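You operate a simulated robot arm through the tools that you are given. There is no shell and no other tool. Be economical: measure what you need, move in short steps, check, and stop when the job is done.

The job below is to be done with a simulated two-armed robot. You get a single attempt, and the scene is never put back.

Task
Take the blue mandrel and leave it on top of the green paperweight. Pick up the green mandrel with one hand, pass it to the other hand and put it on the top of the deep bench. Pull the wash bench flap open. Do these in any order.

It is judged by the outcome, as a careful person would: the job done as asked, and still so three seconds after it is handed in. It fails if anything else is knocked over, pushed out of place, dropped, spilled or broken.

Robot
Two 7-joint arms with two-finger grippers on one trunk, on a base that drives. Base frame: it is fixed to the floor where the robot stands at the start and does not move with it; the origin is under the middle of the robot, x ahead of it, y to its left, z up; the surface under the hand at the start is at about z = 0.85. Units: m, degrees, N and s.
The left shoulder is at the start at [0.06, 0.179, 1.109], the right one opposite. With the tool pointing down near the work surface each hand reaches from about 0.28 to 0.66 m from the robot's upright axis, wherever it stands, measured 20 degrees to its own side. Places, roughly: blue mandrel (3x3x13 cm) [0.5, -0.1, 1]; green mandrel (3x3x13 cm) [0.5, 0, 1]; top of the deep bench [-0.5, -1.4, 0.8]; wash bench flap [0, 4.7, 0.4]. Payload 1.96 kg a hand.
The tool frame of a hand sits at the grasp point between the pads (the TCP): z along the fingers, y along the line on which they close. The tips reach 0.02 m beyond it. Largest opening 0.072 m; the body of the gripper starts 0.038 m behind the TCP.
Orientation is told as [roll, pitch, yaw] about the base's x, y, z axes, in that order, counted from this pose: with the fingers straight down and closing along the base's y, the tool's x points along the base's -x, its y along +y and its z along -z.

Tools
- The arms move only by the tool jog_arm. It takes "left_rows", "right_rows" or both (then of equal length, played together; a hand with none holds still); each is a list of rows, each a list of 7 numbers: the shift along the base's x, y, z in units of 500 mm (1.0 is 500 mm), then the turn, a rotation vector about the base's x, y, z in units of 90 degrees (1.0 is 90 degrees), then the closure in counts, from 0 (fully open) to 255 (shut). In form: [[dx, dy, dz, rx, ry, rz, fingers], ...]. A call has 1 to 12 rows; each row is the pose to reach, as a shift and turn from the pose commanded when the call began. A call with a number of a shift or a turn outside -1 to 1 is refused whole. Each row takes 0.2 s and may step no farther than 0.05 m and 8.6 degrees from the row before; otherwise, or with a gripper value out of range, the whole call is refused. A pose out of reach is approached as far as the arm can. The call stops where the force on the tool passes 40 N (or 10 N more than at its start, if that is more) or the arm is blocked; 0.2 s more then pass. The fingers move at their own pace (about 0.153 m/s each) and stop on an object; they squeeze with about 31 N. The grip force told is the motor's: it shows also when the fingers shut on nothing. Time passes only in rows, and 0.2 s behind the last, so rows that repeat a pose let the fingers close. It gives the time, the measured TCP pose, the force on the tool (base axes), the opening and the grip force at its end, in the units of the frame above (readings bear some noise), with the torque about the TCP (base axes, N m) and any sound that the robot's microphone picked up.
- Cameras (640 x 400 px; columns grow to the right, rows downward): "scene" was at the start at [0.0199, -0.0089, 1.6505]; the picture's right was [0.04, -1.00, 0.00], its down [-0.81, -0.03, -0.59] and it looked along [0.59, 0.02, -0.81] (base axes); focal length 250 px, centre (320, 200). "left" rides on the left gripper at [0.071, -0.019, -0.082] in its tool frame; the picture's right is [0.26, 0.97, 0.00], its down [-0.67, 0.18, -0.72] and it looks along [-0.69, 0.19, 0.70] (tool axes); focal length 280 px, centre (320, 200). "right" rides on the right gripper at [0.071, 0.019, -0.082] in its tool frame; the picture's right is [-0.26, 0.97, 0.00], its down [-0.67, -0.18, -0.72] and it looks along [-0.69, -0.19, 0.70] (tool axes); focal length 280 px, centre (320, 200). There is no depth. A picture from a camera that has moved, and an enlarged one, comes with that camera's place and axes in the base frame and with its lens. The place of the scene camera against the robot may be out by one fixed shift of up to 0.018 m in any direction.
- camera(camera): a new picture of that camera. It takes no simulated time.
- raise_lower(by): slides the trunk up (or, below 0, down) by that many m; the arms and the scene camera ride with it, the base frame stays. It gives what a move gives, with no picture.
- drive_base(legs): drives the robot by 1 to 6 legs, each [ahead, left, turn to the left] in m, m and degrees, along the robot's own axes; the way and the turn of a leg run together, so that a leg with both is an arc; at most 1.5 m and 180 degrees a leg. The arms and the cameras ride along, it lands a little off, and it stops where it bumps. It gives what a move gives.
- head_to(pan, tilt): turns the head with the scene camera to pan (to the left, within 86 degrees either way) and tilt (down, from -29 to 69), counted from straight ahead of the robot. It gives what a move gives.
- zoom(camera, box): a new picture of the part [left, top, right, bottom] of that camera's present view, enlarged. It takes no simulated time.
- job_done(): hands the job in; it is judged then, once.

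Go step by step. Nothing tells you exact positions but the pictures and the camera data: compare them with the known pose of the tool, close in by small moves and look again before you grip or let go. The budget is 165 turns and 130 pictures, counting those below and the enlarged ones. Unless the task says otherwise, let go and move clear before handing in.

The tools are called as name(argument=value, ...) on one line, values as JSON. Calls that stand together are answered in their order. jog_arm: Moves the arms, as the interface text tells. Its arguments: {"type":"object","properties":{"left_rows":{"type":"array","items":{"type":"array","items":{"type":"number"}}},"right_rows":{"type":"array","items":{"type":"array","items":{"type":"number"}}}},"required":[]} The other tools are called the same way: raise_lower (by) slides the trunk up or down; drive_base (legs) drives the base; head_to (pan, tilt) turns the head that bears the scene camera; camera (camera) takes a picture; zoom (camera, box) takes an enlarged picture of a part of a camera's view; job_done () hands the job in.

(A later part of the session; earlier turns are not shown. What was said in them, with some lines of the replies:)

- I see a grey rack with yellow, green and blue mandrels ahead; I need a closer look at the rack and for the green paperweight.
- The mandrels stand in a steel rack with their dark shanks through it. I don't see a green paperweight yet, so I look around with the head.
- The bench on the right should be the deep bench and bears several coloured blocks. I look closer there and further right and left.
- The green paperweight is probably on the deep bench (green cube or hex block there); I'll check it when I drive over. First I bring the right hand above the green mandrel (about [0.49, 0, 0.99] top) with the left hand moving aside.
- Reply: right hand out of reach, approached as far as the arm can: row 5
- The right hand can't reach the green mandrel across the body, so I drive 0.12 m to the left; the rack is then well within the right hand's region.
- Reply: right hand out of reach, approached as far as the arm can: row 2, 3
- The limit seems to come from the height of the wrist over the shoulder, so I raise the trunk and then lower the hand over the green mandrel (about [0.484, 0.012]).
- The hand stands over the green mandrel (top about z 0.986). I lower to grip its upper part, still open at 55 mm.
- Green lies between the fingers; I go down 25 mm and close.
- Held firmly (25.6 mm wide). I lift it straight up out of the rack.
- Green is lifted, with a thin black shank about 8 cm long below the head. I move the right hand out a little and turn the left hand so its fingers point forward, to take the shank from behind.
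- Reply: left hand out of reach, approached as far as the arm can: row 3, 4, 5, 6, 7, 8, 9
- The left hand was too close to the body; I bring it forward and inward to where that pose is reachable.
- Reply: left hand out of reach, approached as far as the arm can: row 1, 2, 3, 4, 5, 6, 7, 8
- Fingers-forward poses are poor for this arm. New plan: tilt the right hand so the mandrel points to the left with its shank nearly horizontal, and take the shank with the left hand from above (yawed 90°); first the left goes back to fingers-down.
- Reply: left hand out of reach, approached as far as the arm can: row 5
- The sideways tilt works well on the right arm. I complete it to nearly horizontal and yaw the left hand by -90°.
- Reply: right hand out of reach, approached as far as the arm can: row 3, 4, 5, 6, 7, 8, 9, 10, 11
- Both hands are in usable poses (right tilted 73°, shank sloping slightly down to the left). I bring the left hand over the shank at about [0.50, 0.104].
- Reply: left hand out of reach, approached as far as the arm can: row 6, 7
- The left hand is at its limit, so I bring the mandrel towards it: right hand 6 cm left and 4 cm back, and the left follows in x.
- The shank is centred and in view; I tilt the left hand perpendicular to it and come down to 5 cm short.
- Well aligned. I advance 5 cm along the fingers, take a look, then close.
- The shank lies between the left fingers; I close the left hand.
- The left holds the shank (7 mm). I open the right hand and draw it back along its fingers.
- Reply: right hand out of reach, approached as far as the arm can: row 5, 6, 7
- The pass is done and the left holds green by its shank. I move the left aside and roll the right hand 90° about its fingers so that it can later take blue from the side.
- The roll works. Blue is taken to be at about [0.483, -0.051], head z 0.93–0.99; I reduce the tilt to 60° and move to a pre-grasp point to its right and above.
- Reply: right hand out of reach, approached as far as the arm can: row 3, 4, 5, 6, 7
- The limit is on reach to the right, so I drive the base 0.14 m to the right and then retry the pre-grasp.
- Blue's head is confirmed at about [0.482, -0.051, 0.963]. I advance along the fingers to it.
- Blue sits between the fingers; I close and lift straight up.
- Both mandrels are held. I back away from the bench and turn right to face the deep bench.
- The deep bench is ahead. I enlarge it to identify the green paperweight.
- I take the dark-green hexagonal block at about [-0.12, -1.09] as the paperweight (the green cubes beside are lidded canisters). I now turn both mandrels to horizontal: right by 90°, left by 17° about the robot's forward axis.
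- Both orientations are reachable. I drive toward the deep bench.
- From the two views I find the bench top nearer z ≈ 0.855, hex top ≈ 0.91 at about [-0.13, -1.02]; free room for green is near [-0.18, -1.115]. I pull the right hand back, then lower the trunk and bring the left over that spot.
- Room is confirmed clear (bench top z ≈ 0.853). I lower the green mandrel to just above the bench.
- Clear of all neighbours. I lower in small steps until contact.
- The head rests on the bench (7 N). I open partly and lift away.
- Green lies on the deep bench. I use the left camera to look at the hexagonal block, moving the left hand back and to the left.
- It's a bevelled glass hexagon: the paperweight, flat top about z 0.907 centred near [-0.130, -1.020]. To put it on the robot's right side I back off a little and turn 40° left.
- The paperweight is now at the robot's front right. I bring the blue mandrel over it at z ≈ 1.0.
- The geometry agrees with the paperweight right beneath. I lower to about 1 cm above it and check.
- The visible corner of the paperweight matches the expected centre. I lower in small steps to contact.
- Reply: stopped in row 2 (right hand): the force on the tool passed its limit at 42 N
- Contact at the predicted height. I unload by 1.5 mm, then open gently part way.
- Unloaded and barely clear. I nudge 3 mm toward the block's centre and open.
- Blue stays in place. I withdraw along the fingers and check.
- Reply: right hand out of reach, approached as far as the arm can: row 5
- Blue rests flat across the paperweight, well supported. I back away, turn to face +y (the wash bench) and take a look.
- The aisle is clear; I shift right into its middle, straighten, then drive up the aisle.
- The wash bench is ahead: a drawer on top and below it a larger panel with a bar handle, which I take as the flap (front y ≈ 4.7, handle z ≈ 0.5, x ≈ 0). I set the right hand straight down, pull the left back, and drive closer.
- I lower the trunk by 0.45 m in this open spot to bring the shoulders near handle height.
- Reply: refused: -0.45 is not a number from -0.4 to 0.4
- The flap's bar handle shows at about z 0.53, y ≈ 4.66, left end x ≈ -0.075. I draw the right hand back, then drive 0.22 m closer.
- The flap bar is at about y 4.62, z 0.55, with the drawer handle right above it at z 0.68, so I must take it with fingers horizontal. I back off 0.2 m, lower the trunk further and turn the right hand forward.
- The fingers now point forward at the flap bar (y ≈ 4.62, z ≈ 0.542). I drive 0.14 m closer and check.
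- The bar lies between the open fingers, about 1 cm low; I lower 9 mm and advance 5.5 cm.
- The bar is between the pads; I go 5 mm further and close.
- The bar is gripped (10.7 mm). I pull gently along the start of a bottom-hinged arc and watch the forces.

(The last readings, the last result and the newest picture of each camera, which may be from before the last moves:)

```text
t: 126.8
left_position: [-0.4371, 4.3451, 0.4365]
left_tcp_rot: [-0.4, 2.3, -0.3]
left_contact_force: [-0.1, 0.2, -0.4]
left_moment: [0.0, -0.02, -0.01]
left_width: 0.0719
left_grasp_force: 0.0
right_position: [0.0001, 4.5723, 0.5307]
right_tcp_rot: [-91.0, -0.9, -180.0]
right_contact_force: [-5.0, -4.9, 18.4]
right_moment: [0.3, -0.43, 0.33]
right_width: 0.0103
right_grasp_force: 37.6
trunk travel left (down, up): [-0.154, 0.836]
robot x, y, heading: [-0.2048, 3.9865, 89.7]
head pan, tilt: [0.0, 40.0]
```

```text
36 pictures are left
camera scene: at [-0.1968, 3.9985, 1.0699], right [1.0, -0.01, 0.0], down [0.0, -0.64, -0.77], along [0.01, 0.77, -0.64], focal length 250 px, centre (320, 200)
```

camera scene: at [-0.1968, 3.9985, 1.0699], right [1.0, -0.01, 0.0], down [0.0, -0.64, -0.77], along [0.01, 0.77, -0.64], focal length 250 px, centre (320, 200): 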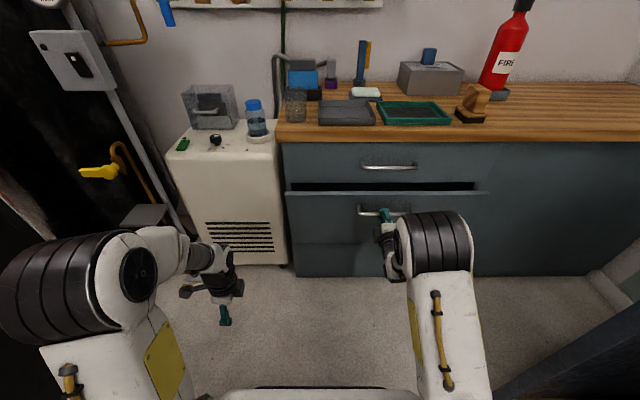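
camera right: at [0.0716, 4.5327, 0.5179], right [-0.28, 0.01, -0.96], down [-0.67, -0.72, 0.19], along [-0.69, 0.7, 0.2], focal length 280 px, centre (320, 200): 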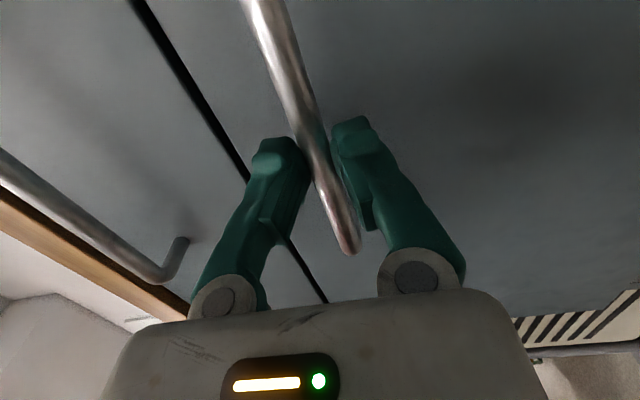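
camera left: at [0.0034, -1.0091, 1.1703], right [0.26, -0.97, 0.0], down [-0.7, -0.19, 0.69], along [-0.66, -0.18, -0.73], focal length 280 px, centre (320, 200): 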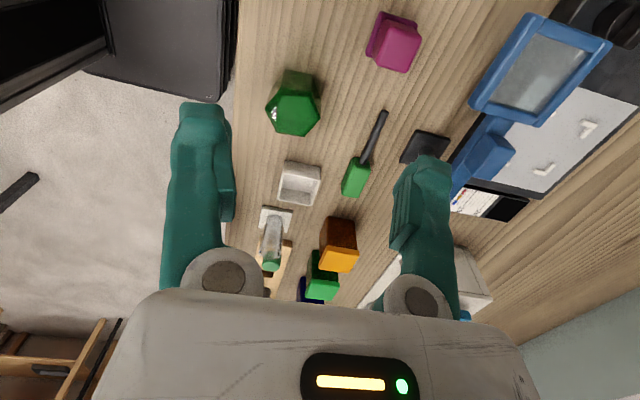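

It is opening as a bottom-hinged flap. The upward force says the arc is flatter than I assumed, so I pull on with little drop.

jog_arm(right_rows=[[0, -0.02, 0.004, 0, 0, 0, 255], [0, -0.04, 0.002, 0, 0, 0, 255], [0, -0.06, -0.004, 0, 0, 0, 255], [0, -0.08, -0.01, 0, 0, 0, 255]])

```text
t: 127.8
left_position: [-0.4382, 4.3466, 0.4351]
left_tcp_rot: [-0.5, 2.3, -0.3]
left_contact_force: [0.6, -0.1, -0.1]
left_moment: [0.0, -0.03, 0.0]
left_width: 0.0718
left_grasp_force: 0.1
right_position: [0.0019, 4.533, 0.5222]
right_tcp_rot: [-90.6, -0.9, 179.9]
right_contact_force: [-0.2, -0.3, 0.4]
right_moment: [0.03, -0.01, 0.0]
right_width: 0.0001
right_grasp_force: 29.5
trunk travel left (down, up): [-0.154, 0.836]
robot x, y, heading: [-0.2036, 3.9876, 89.4]
head pan, tilt: [0.0, 40.0]
```

The grip slipped off the bar. I look at where the flap stands.

camera(camera="scene")

camera(camera="right")

```text
35 pictures are left
camera scene: at [-0.1958, 4.0006, 1.0696], right [1.0, -0.01, 0.0], down [-0.01, -0.64, -0.77], along [0.01, 0.77, -0.64], focal length 250 px, centre (320, 200)
```

scene: 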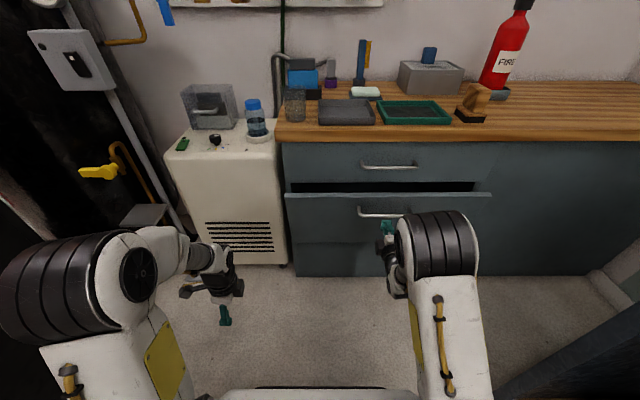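

```text
34 pictures are left
camera right: at [0.0733, 4.452, 0.501], right [-0.28, 0.01, -0.96], down [-0.67, -0.72, 0.19], along [-0.69, 0.7, 0.2], focal length 280 px, centre (320, 200)
```

right: 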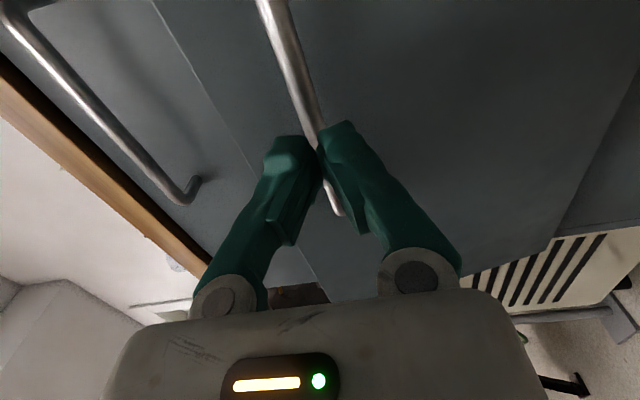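

The flap is ajar about 11° (bar now near y 4.574, z 0.528), which fits a hinge at [y 4.66, z 0.30]; my last path was too high. I back off, and will regrip with the fingers pitched 45° down for better hold.

jog_arm(right_rows=[[0, -0.04, 0, 0, 0, 0, 255], [0, -0.1, 0, 0, 0, 0, 200], [0, -0.16, 0.0, 0, 0, 0, 130]])

raise_lower(by=0.12)

jog_arm(right_rows=[[0, 0, 0, -0.09, 0, 0, 100], [0, 0, 0, -0.18, 0, 0, 100], [0, 0, 0, -0.27, 0, 0, 100], [0, 0, 0, -0.36, 0, 0, 100], [0, 0, 0, -0.45, 0, 0, 100], [0, 0, 0, -0.5, 0, 0, 100]])

camera(camera="right")

camera(camera="scene")

```text
t: 128.7
left_position: [-0.4374, 4.3461, 0.4353]
left_tcp_rot: [-0.4, 2.3, -0.3]
left_contact_force: [-1.3, 0.2, 0.8]
left_moment: [0.0, 0.01, 0.02]
left_width: 0.0719
left_grasp_force: 0.1
right_position: [0.0014, 4.4546, 0.5222]
right_tcp_rot: [-90.5, -0.8, 179.8]
right_contact_force: [0.3, -0.3, 0.0]
right_moment: [-0.01, -0.01, -0.01]
right_width: 0.0355
right_grasp_force: 0.1
trunk travel left (down, up): [-0.154, 0.836]
robot x, y, heading: [-0.2056, 3.9866, 89.5]
head pan, tilt: [0.0, 40.0]
```

```text
t: 130.2
left_position: [-0.4383, 4.3468, 0.5547]
left_tcp_rot: [-0.5, 2.3, -0.3]
left_contact_force: [0.1, -0.3, 0.0]
left_moment: [-0.02, -0.02, -0.01]
left_width: 0.0721
left_grasp_force: 0.1
right_position: [0.0022, 4.4546, 0.6423]
right_tcp_rot: [-90.5, -0.9, 180.0]
right_contact_force: [0.2, -0.4, 0.2]
right_moment: [0.03, -0.01, 0.01]
right_width: 0.0355
right_grasp_force: 0.0
trunk travel left (down, up): [-0.274, 0.716]
robot x, y, heading: [-0.2026, 3.9861, 89.3]
head pan, tilt: [0.0, 40.0]
```

```text
t: 131.6
left_position: [-0.438, 4.3477, 0.5545]
left_tcp_rot: [-0.5, 2.3, -0.3]
left_contact_force: [0.3, -0.2, -0.2]
left_moment: [0.0, 0.04, -0.01]
left_width: 0.0721
left_grasp_force: 0.1
right_position: [0.0024, 4.4547, 0.6424]
right_tcp_rot: [-45.6, -0.6, 179.3]
right_contact_force: [0.5, 0.4, -0.2]
right_moment: [-0.01, 0.03, 0.03]
right_width: 0.0434
right_grasp_force: 0.1
right hand out of reach, approached as far as the arm can: row 1, 2
trunk travel left (down, up): [-0.274, 0.716]
robot x, y, heading: [-0.2025, 3.9873, 89.3]
head pan, tilt: [0.0, 40.0]
```

```text
33 pictures are left
camera right: at [0.073, 4.3824, 0.6839], right [-0.28, -0.67, -0.69], down [-0.67, -0.37, 0.64], along [-0.69, 0.64, -0.35], focal length 280 px, centre (320, 200)
```

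right: 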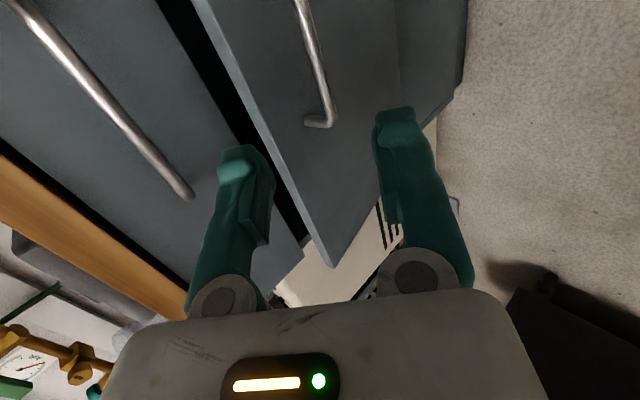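

```text
32 pictures are left
camera scene: at [-0.1958, 4.0006, 1.1896], right [1.0, -0.01, 0.0], down [-0.01, -0.64, -0.77], along [0.01, 0.77, -0.64], focal length 250 px, centre (320, 200)
```

scene: 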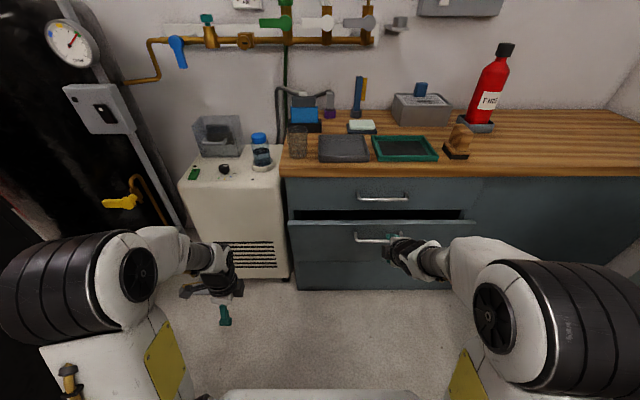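

Rather than regrip the bar, I will hook the closed fingers (45° down) behind the flap's top edge, at about y 4.618, z 0.586, through the gap.

jog_arm(right_rows=[[0, 0.08, 0, 0, 0, 0, 255], [0, 0.16, 0.0, 0, 0, 0, 255], [0, 0.24, -0.005, 0, 0, 0, 255], [0, 0.258, -0.01, 0, 0, 0, 255], [0, 0.258, -0.01, 0, 0, 0, 255]])

camera(camera="right")

camera(camera="scene")

```text
t: 132.8
left_position: [-0.4382, 4.3464, 0.5552]
left_tcp_rot: [-0.5, 2.2, -0.2]
left_contact_force: [0.1, -0.6, 1.2]
left_moment: [0.0, 0.01, 0.01]
left_width: 0.0721
left_grasp_force: 0.0
right_position: [0.0023, 4.5827, 0.6381]
right_tcp_rot: [-45.5, -0.6, 179.3]
right_contact_force: [0.5, -0.9, 0.4]
right_moment: [-0.02, -0.02, 0.0]
right_width: 0.0
right_grasp_force: 29.2
trunk travel left (down, up): [-0.274, 0.716]
robot x, y, heading: [-0.2037, 3.9896, 89.5]
head pan, tilt: [0.0, 40.0]
```

```text
31 pictures are left
camera right: at [0.0728, 4.5113, 0.6804], right [-0.28, -0.67, -0.69], down [-0.67, -0.37, 0.64], along [-0.69, 0.64, -0.35], focal length 280 px, centre (320, 200)
```

right: 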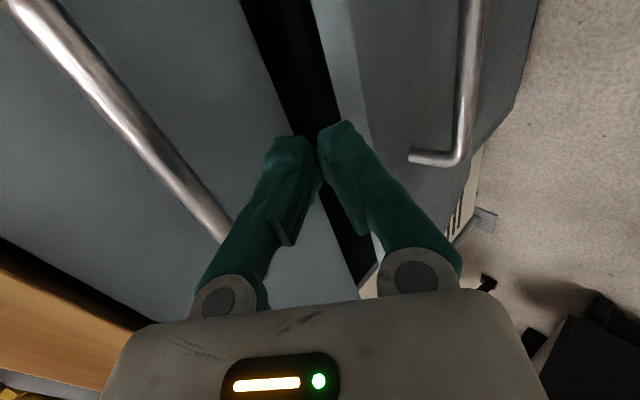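

```text
30 pictures are left
camera scene: at [-0.1959, 4.0005, 1.1896], right [1.0, -0.01, 0.0], down [0.0, -0.64, -0.77], along [0.01, 0.77, -0.64], focal length 250 px, centre (320, 200)
```

scene: 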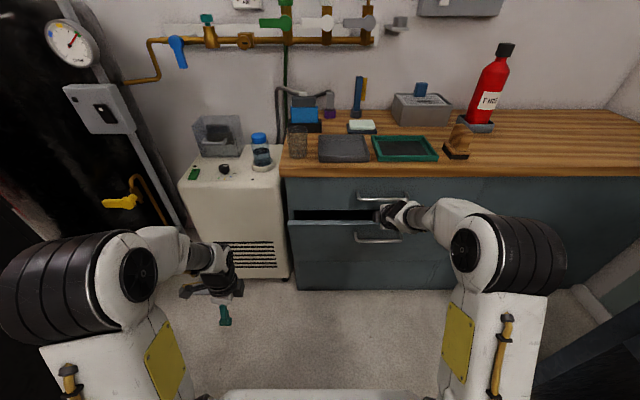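

The gap lines up with the fingertips. I shift 5 mm away from the flap's edge and slide the closed tips in behind it.

jog_arm(right_rows=[[0, 0.007, 0.007, 0, 0, 0, 255], [0, 0.035, -0.021, 0, 0, 0, 255], [0, 0.065, -0.051, 0, 0, 0, 255], [0, 0.0946, -0.0802, 0, 0, 0, 255]])

camera(camera="right")

```text
t: 133.8
left_position: [-0.438, 4.3465, 0.5552]
left_tcp_rot: [-0.3, 2.4, -0.3]
left_contact_force: [-0.3, -0.1, -0.9]
left_moment: [-0.03, 0.05, -0.04]
left_width: 0.0719
left_grasp_force: 0.1
right_position: [0.0029, 4.6346, 0.6101]
right_tcp_rot: [-46.9, -0.6, 179.3]
right_contact_force: [-0.2, -1.0, 24.4]
right_moment: [-0.06, -0.09, 0.01]
right_width: 0.0
right_grasp_force: 29.7
trunk travel left (down, up): [-0.274, 0.716]
robot x, y, heading: [-0.2001, 3.9849, 89.6]
head pan, tilt: [0.0, 40.0]
stopped in row 4 (right hand): the force on the tool passed its limit at 43 N (the readings are from after the stop); the commanded pose is now the measured one
```

```text
29 pictures are left
camera right: at [0.0742, 4.5617, 0.6502], right [-0.28, -0.66, -0.7], down [-0.67, -0.39, 0.63], along [-0.69, 0.65, -0.33], focal length 280 px, centre (320, 200)
```

right: 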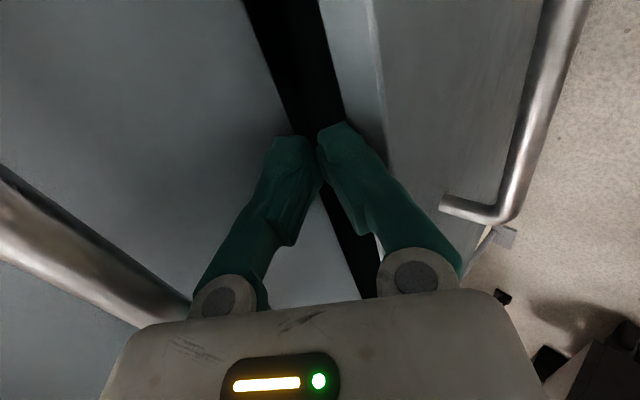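

The flap is thicker than the gap allows, so the tips met its edge. I back out and instead grip the bar (y 4.578, z 0.531) with the 45° pitch, following the arc with rotation this time.

jog_arm(right_rows=[[0, -0.04, 0.04, 0, 0, 0, 255], [0, -0.09, 0.09, 0, 0, 0, 255], [0, -0.15, 0.08, 0.015, 0, 0, 127], [0, -0.2, 0.02, 0.015, 0, 0, 127], [0, -0.21, -0.06, 0.015, 0, 0, 127]])

camera(camera="right")

```text
t: 135.0
left_position: [-0.4373, 4.3471, 0.5548]
left_tcp_rot: [-0.6, 2.4, -0.4]
left_contact_force: [-0.2, 0.3, -0.1]
left_moment: [-0.01, -0.01, 0.06]
left_width: 0.0719
left_grasp_force: 0.1
right_position: [0.0046, 4.5307, 0.5736]
right_tcp_rot: [-47.8, -0.6, 179.2]
right_contact_force: [0.1, 0.2, -0.3]
right_moment: [0.03, 0.0, -0.01]
right_width: 0.0362
right_grasp_force: 0.1
trunk travel left (down, up): [-0.274, 0.716]
robot x, y, heading: [-0.2052, 3.987, 89.5]
head pan, tilt: [0.0, 40.0]
```

```text
28 pictures are left
camera right: at [0.0757, 4.4573, 0.6119], right [-0.28, -0.65, -0.71], down [-0.67, -0.4, 0.62], along [-0.69, 0.65, -0.32], focal length 280 px, centre (320, 200)
```

right: 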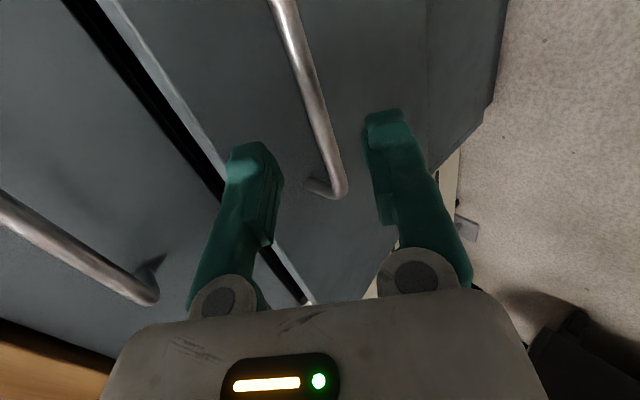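

jog_arm(right_rows=[[0, 0.045, -0.036, 0, 0, 0, 127], [0, 0.09, -0.073, 0, 0, 0, 127], [0, 0.09, -0.073, 0, 0, 0, 255], [0, 0.09, -0.073, 0, 0, 0, 255], [0, 0.09, -0.073, 0, 0, 0, 255]])

camera(camera="right")

```text
t: 136.2
left_position: [-0.4369, 4.347, 0.5558]
left_tcp_rot: [-0.6, 2.4, -0.4]
left_contact_force: [0.7, -0.1, 0.0]
left_moment: [0.0, -0.04, 0.01]
left_width: 0.0718
left_grasp_force: 0.0
right_position: [0.0062, 4.5755, 0.5387]
right_tcp_rot: [-47.6, -0.6, 179.3]
right_contact_force: [2.0, -0.5, -3.5]
right_moment: [-0.02, -0.36, 0.24]
right_width: 0.0108
right_grasp_force: 37.7
trunk travel left (down, up): [-0.274, 0.716]
robot x, y, heading: [-0.2022, 3.9909, 89.4]
head pan, tilt: [0.0, 40.0]
```

```text
27 pictures are left
camera right: at [0.0775, 4.5018, 0.5784], right [-0.28, -0.65, -0.71], down [-0.67, -0.4, 0.62], along [-0.69, 0.65, -0.33], focal length 280 px, centre (320, 200)
```

right: 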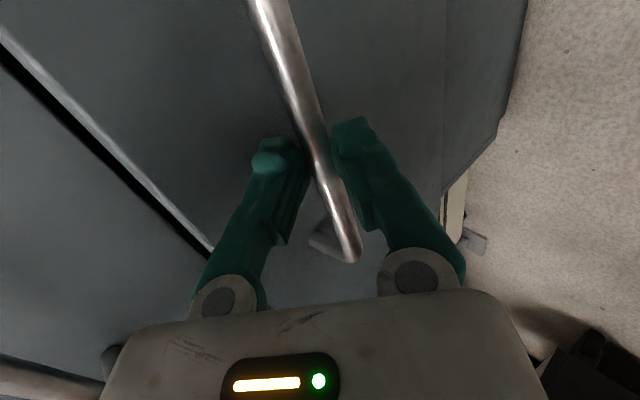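

Gripped again (10.8 mm). I pull along the hinge arc, rotating the hand with the flap, 10° first.

jog_arm(right_rows=[[0, -0.02, -0.007, 0.0278, 0, 0, 255], [0, -0.041, -0.0166, 0.0556, 0, 0, 255], [0, -0.061, -0.026, 0.083, 0, 0, 255], [0, -0.0804, -0.0366, 0.111, 0, 0, 255]])

```text
t: 137.2
left_position: [-0.4372, 4.3457, 0.5551]
left_tcp_rot: [-0.5, 2.5, -0.4]
left_contact_force: [-0.2, 0.8, 0.9]
left_moment: [0.02, 0.0, -0.02]
left_width: 0.0722
left_grasp_force: 0.0
right_position: [0.0065, 4.5331, 0.5196]
right_tcp_rot: [-57.7, -0.7, 179.1]
right_contact_force: [14.5, -2.0, 1.0]
right_moment: [-0.01, -0.56, -0.19]
right_width: 0.0101
right_grasp_force: 37.5
trunk travel left (down, up): [-0.274, 0.716]
robot x, y, heading: [-0.1998, 3.9875, 89.4]
head pan, tilt: [0.0, 40.0]
```

The forces are low and the grip holds. I continue another 20° of arc.

jog_arm(right_rows=[[0.004, -0.019, -0.011, 0.0278, 0, 0, 255], [0.006, -0.0374, -0.0234, 0.0556, 0, 0, 255], [0.006, -0.0555, -0.0365, 0.083, 0, 0, 255], [0.006, -0.0728, -0.05, 0.111, 0, 0, 255], [0.006, -0.0895, -0.0645, 0.139, 0, 0, 255], [0.006, -0.1056, -0.0796, 0.167, 0, 0, 255], [0.006, -0.121, -0.0955, 0.194, 0, 0, 255], [0.006, -0.1356, -0.112, 0.222, 0, 0, 255]])

camera(camera="scene")

```text
t: 139.0
left_position: [-0.4386, 4.344, 0.5565]
left_tcp_rot: [-0.4, 2.3, -0.3]
left_contact_force: [-0.1, -0.4, 0.4]
left_moment: [-0.02, -0.02, -0.03]
left_width: 0.0719
left_grasp_force: 0.0
right_position: [0.0061, 4.4632, 0.4644]
right_tcp_rot: [-77.8, -0.8, 179.8]
right_contact_force: [-7.3, -26.6, 16.6]
right_moment: [0.25, -0.11, 0.12]
right_width: 0.006
right_grasp_force: 29.7
trunk travel left (down, up): [-0.274, 0.716]
robot x, y, heading: [-0.2015, 3.9873, 89.6]
head pan, tilt: [0.0, 40.0]
```

```text
26 pictures are left
camera scene: at [-0.197, 3.9969, 1.1896], right [1.0, -0.01, 0.0], down [0.0, -0.64, -0.77], along [0.01, 0.77, -0.64], focal length 250 px, centre (320, 200)
```

scene: 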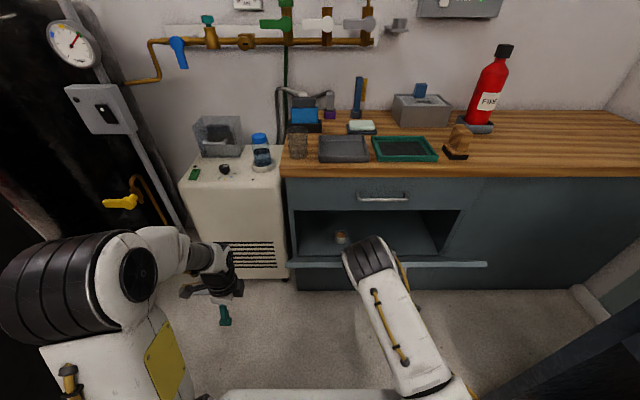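

The flap is open about 40° and the grip is slipping again, so I let go, lift over the top edge, and will press the flap's inner face down with closed fingers.

jog_arm(right_rows=[[0, 0, 0, 0, 0, 0, 100], [0, 0, 0, 0, 0, 0, 60], [0, -0.07, 0.015, 0, 0, 0, 60], [0, -0.14, 0.03, -0.03, 0, 0, 120], [0, -0.15, 0.12, -0.12, 0, 0, 255], [0, -0.15, 0.21, -0.21, 0, 0, 255], [0, -0.14, 0.29, -0.3, 0, 0, 255], [0, -0.1, 0.33, -0.36, 0, 0, 255], [0, -0.03, 0.33, -0.36, 0, 0, 255], [0, 0.05, 0.3, -0.36, 0, 0, 255]])

camera(camera="scene")

camera(camera="right")

```text
t: 141.2
left_position: [-0.4371, 4.3475, 0.5554]
left_tcp_rot: [-0.6, 2.3, -0.4]
left_contact_force: [0.1, -0.6, -0.1]
left_moment: [0.02, 0.01, 0.02]
left_width: 0.0721
left_grasp_force: 0.0
right_position: [0.0078, 4.4935, 0.6136]
right_tcp_rot: [-45.2, -0.6, 179.2]
right_contact_force: [-0.4, -0.2, 0.2]
right_moment: [0.0, -0.02, -0.01]
right_width: 0.0003
right_grasp_force: 29.8
right hand out of reach, approached as far as the arm can: row 5, 6, 7
trunk travel left (down, up): [-0.274, 0.716]
robot x, y, heading: [-0.2023, 3.9867, 89.5]
head pan, tilt: [0.0, 40.0]
```

```text
25 pictures are left
camera scene: at [-0.1957, 4.0008, 1.1896], right [1.0, -0.01, 0.0], down [-0.01, -0.64, -0.77], along [0.01, 0.77, -0.64], focal length 250 px, centre (320, 200)
```

scene: 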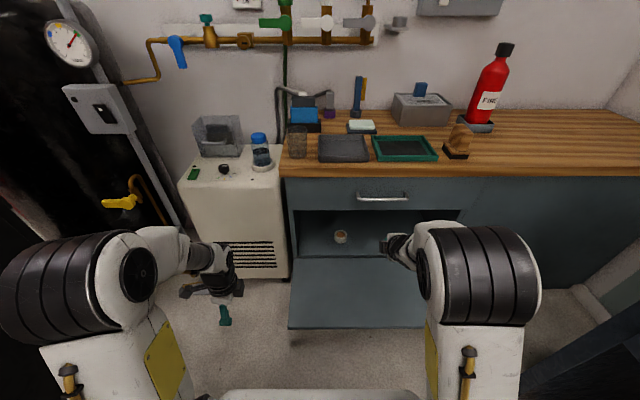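

```text
24 pictures are left
camera right: at [0.0794, 4.4215, 0.6552], right [-0.28, -0.68, -0.68], down [-0.67, -0.37, 0.64], along [-0.69, 0.64, -0.35], focal length 280 px, centre (320, 200)
```

right: 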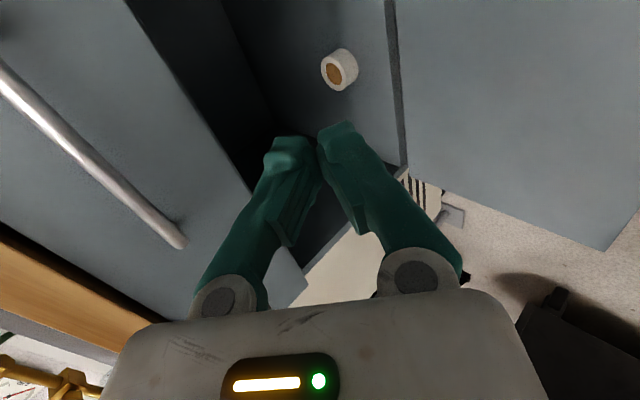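

The flap has dropped fully open (horizontal). I draw the hand back clear of it and confirm.

jog_arm(right_rows=[[0, -0.05, 0.04, 0, 0, 0, 255], [0, -0.1, 0.08, 0, 0, 0, 255], [0, -0.15, 0.12, 0, 0, 0, 255]])

camera(camera="scene")

```text
t: 142.0
left_position: [-0.4382, 4.3455, 0.556]
left_tcp_rot: [-0.5, 2.4, -0.2]
left_contact_force: [0.0, -0.5, 0.7]
left_moment: [0.0, 0.02, -0.01]
left_width: 0.0719
left_grasp_force: 0.1
right_position: [0.0088, 4.417, 0.6719]
right_tcp_rot: [-45.2, -0.5, 179.3]
right_contact_force: [0.1, 0.8, -0.2]
right_moment: [0.01, 0.01, 0.0]
right_width: 0.0
right_grasp_force: 29.4
trunk travel left (down, up): [-0.274, 0.716]
robot x, y, heading: [-0.2006, 3.987, 89.6]
head pan, tilt: [0.0, 40.0]
```

```text
23 pictures are left
camera scene: at [-0.1954, 4.0002, 1.1896], right [1.0, -0.01, 0.0], down [-0.01, -0.64, -0.77], along [0.01, 0.77, -0.64], focal length 250 px, centre (320, 200)
```

scene: 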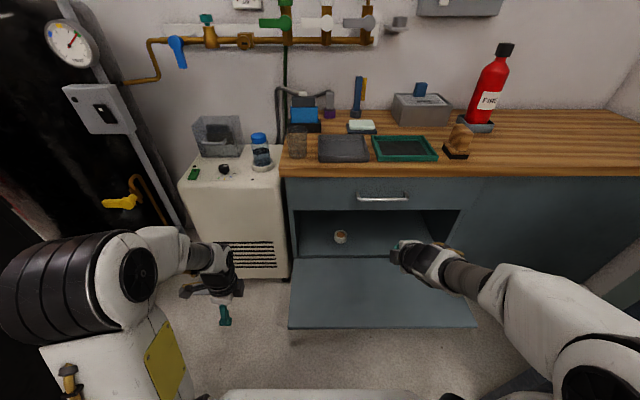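

The flap lies fully open, blue rests on the paperweight and green on the deep bench; both hands are clear, so I hand in.

job_done()

```text
The job is handed in.
```

All three parts are done, and I handed the job in with both hands empty and clear:
- **Blue mandrel:** it lies across the top of the green paperweight. I took the dark-green glass hexagon on the deep bench to be the paperweight.
- **Green mandrel:** I picked it up with the right hand, passed it to the left and laid it on the deep bench.
- **Wash bench flap:** it is fully open. It fell the last part of the way by itself when I let go of the handle.

I last saw the two mandrels in place before driving to the wash bench. I saw nothing knocked over or moved.
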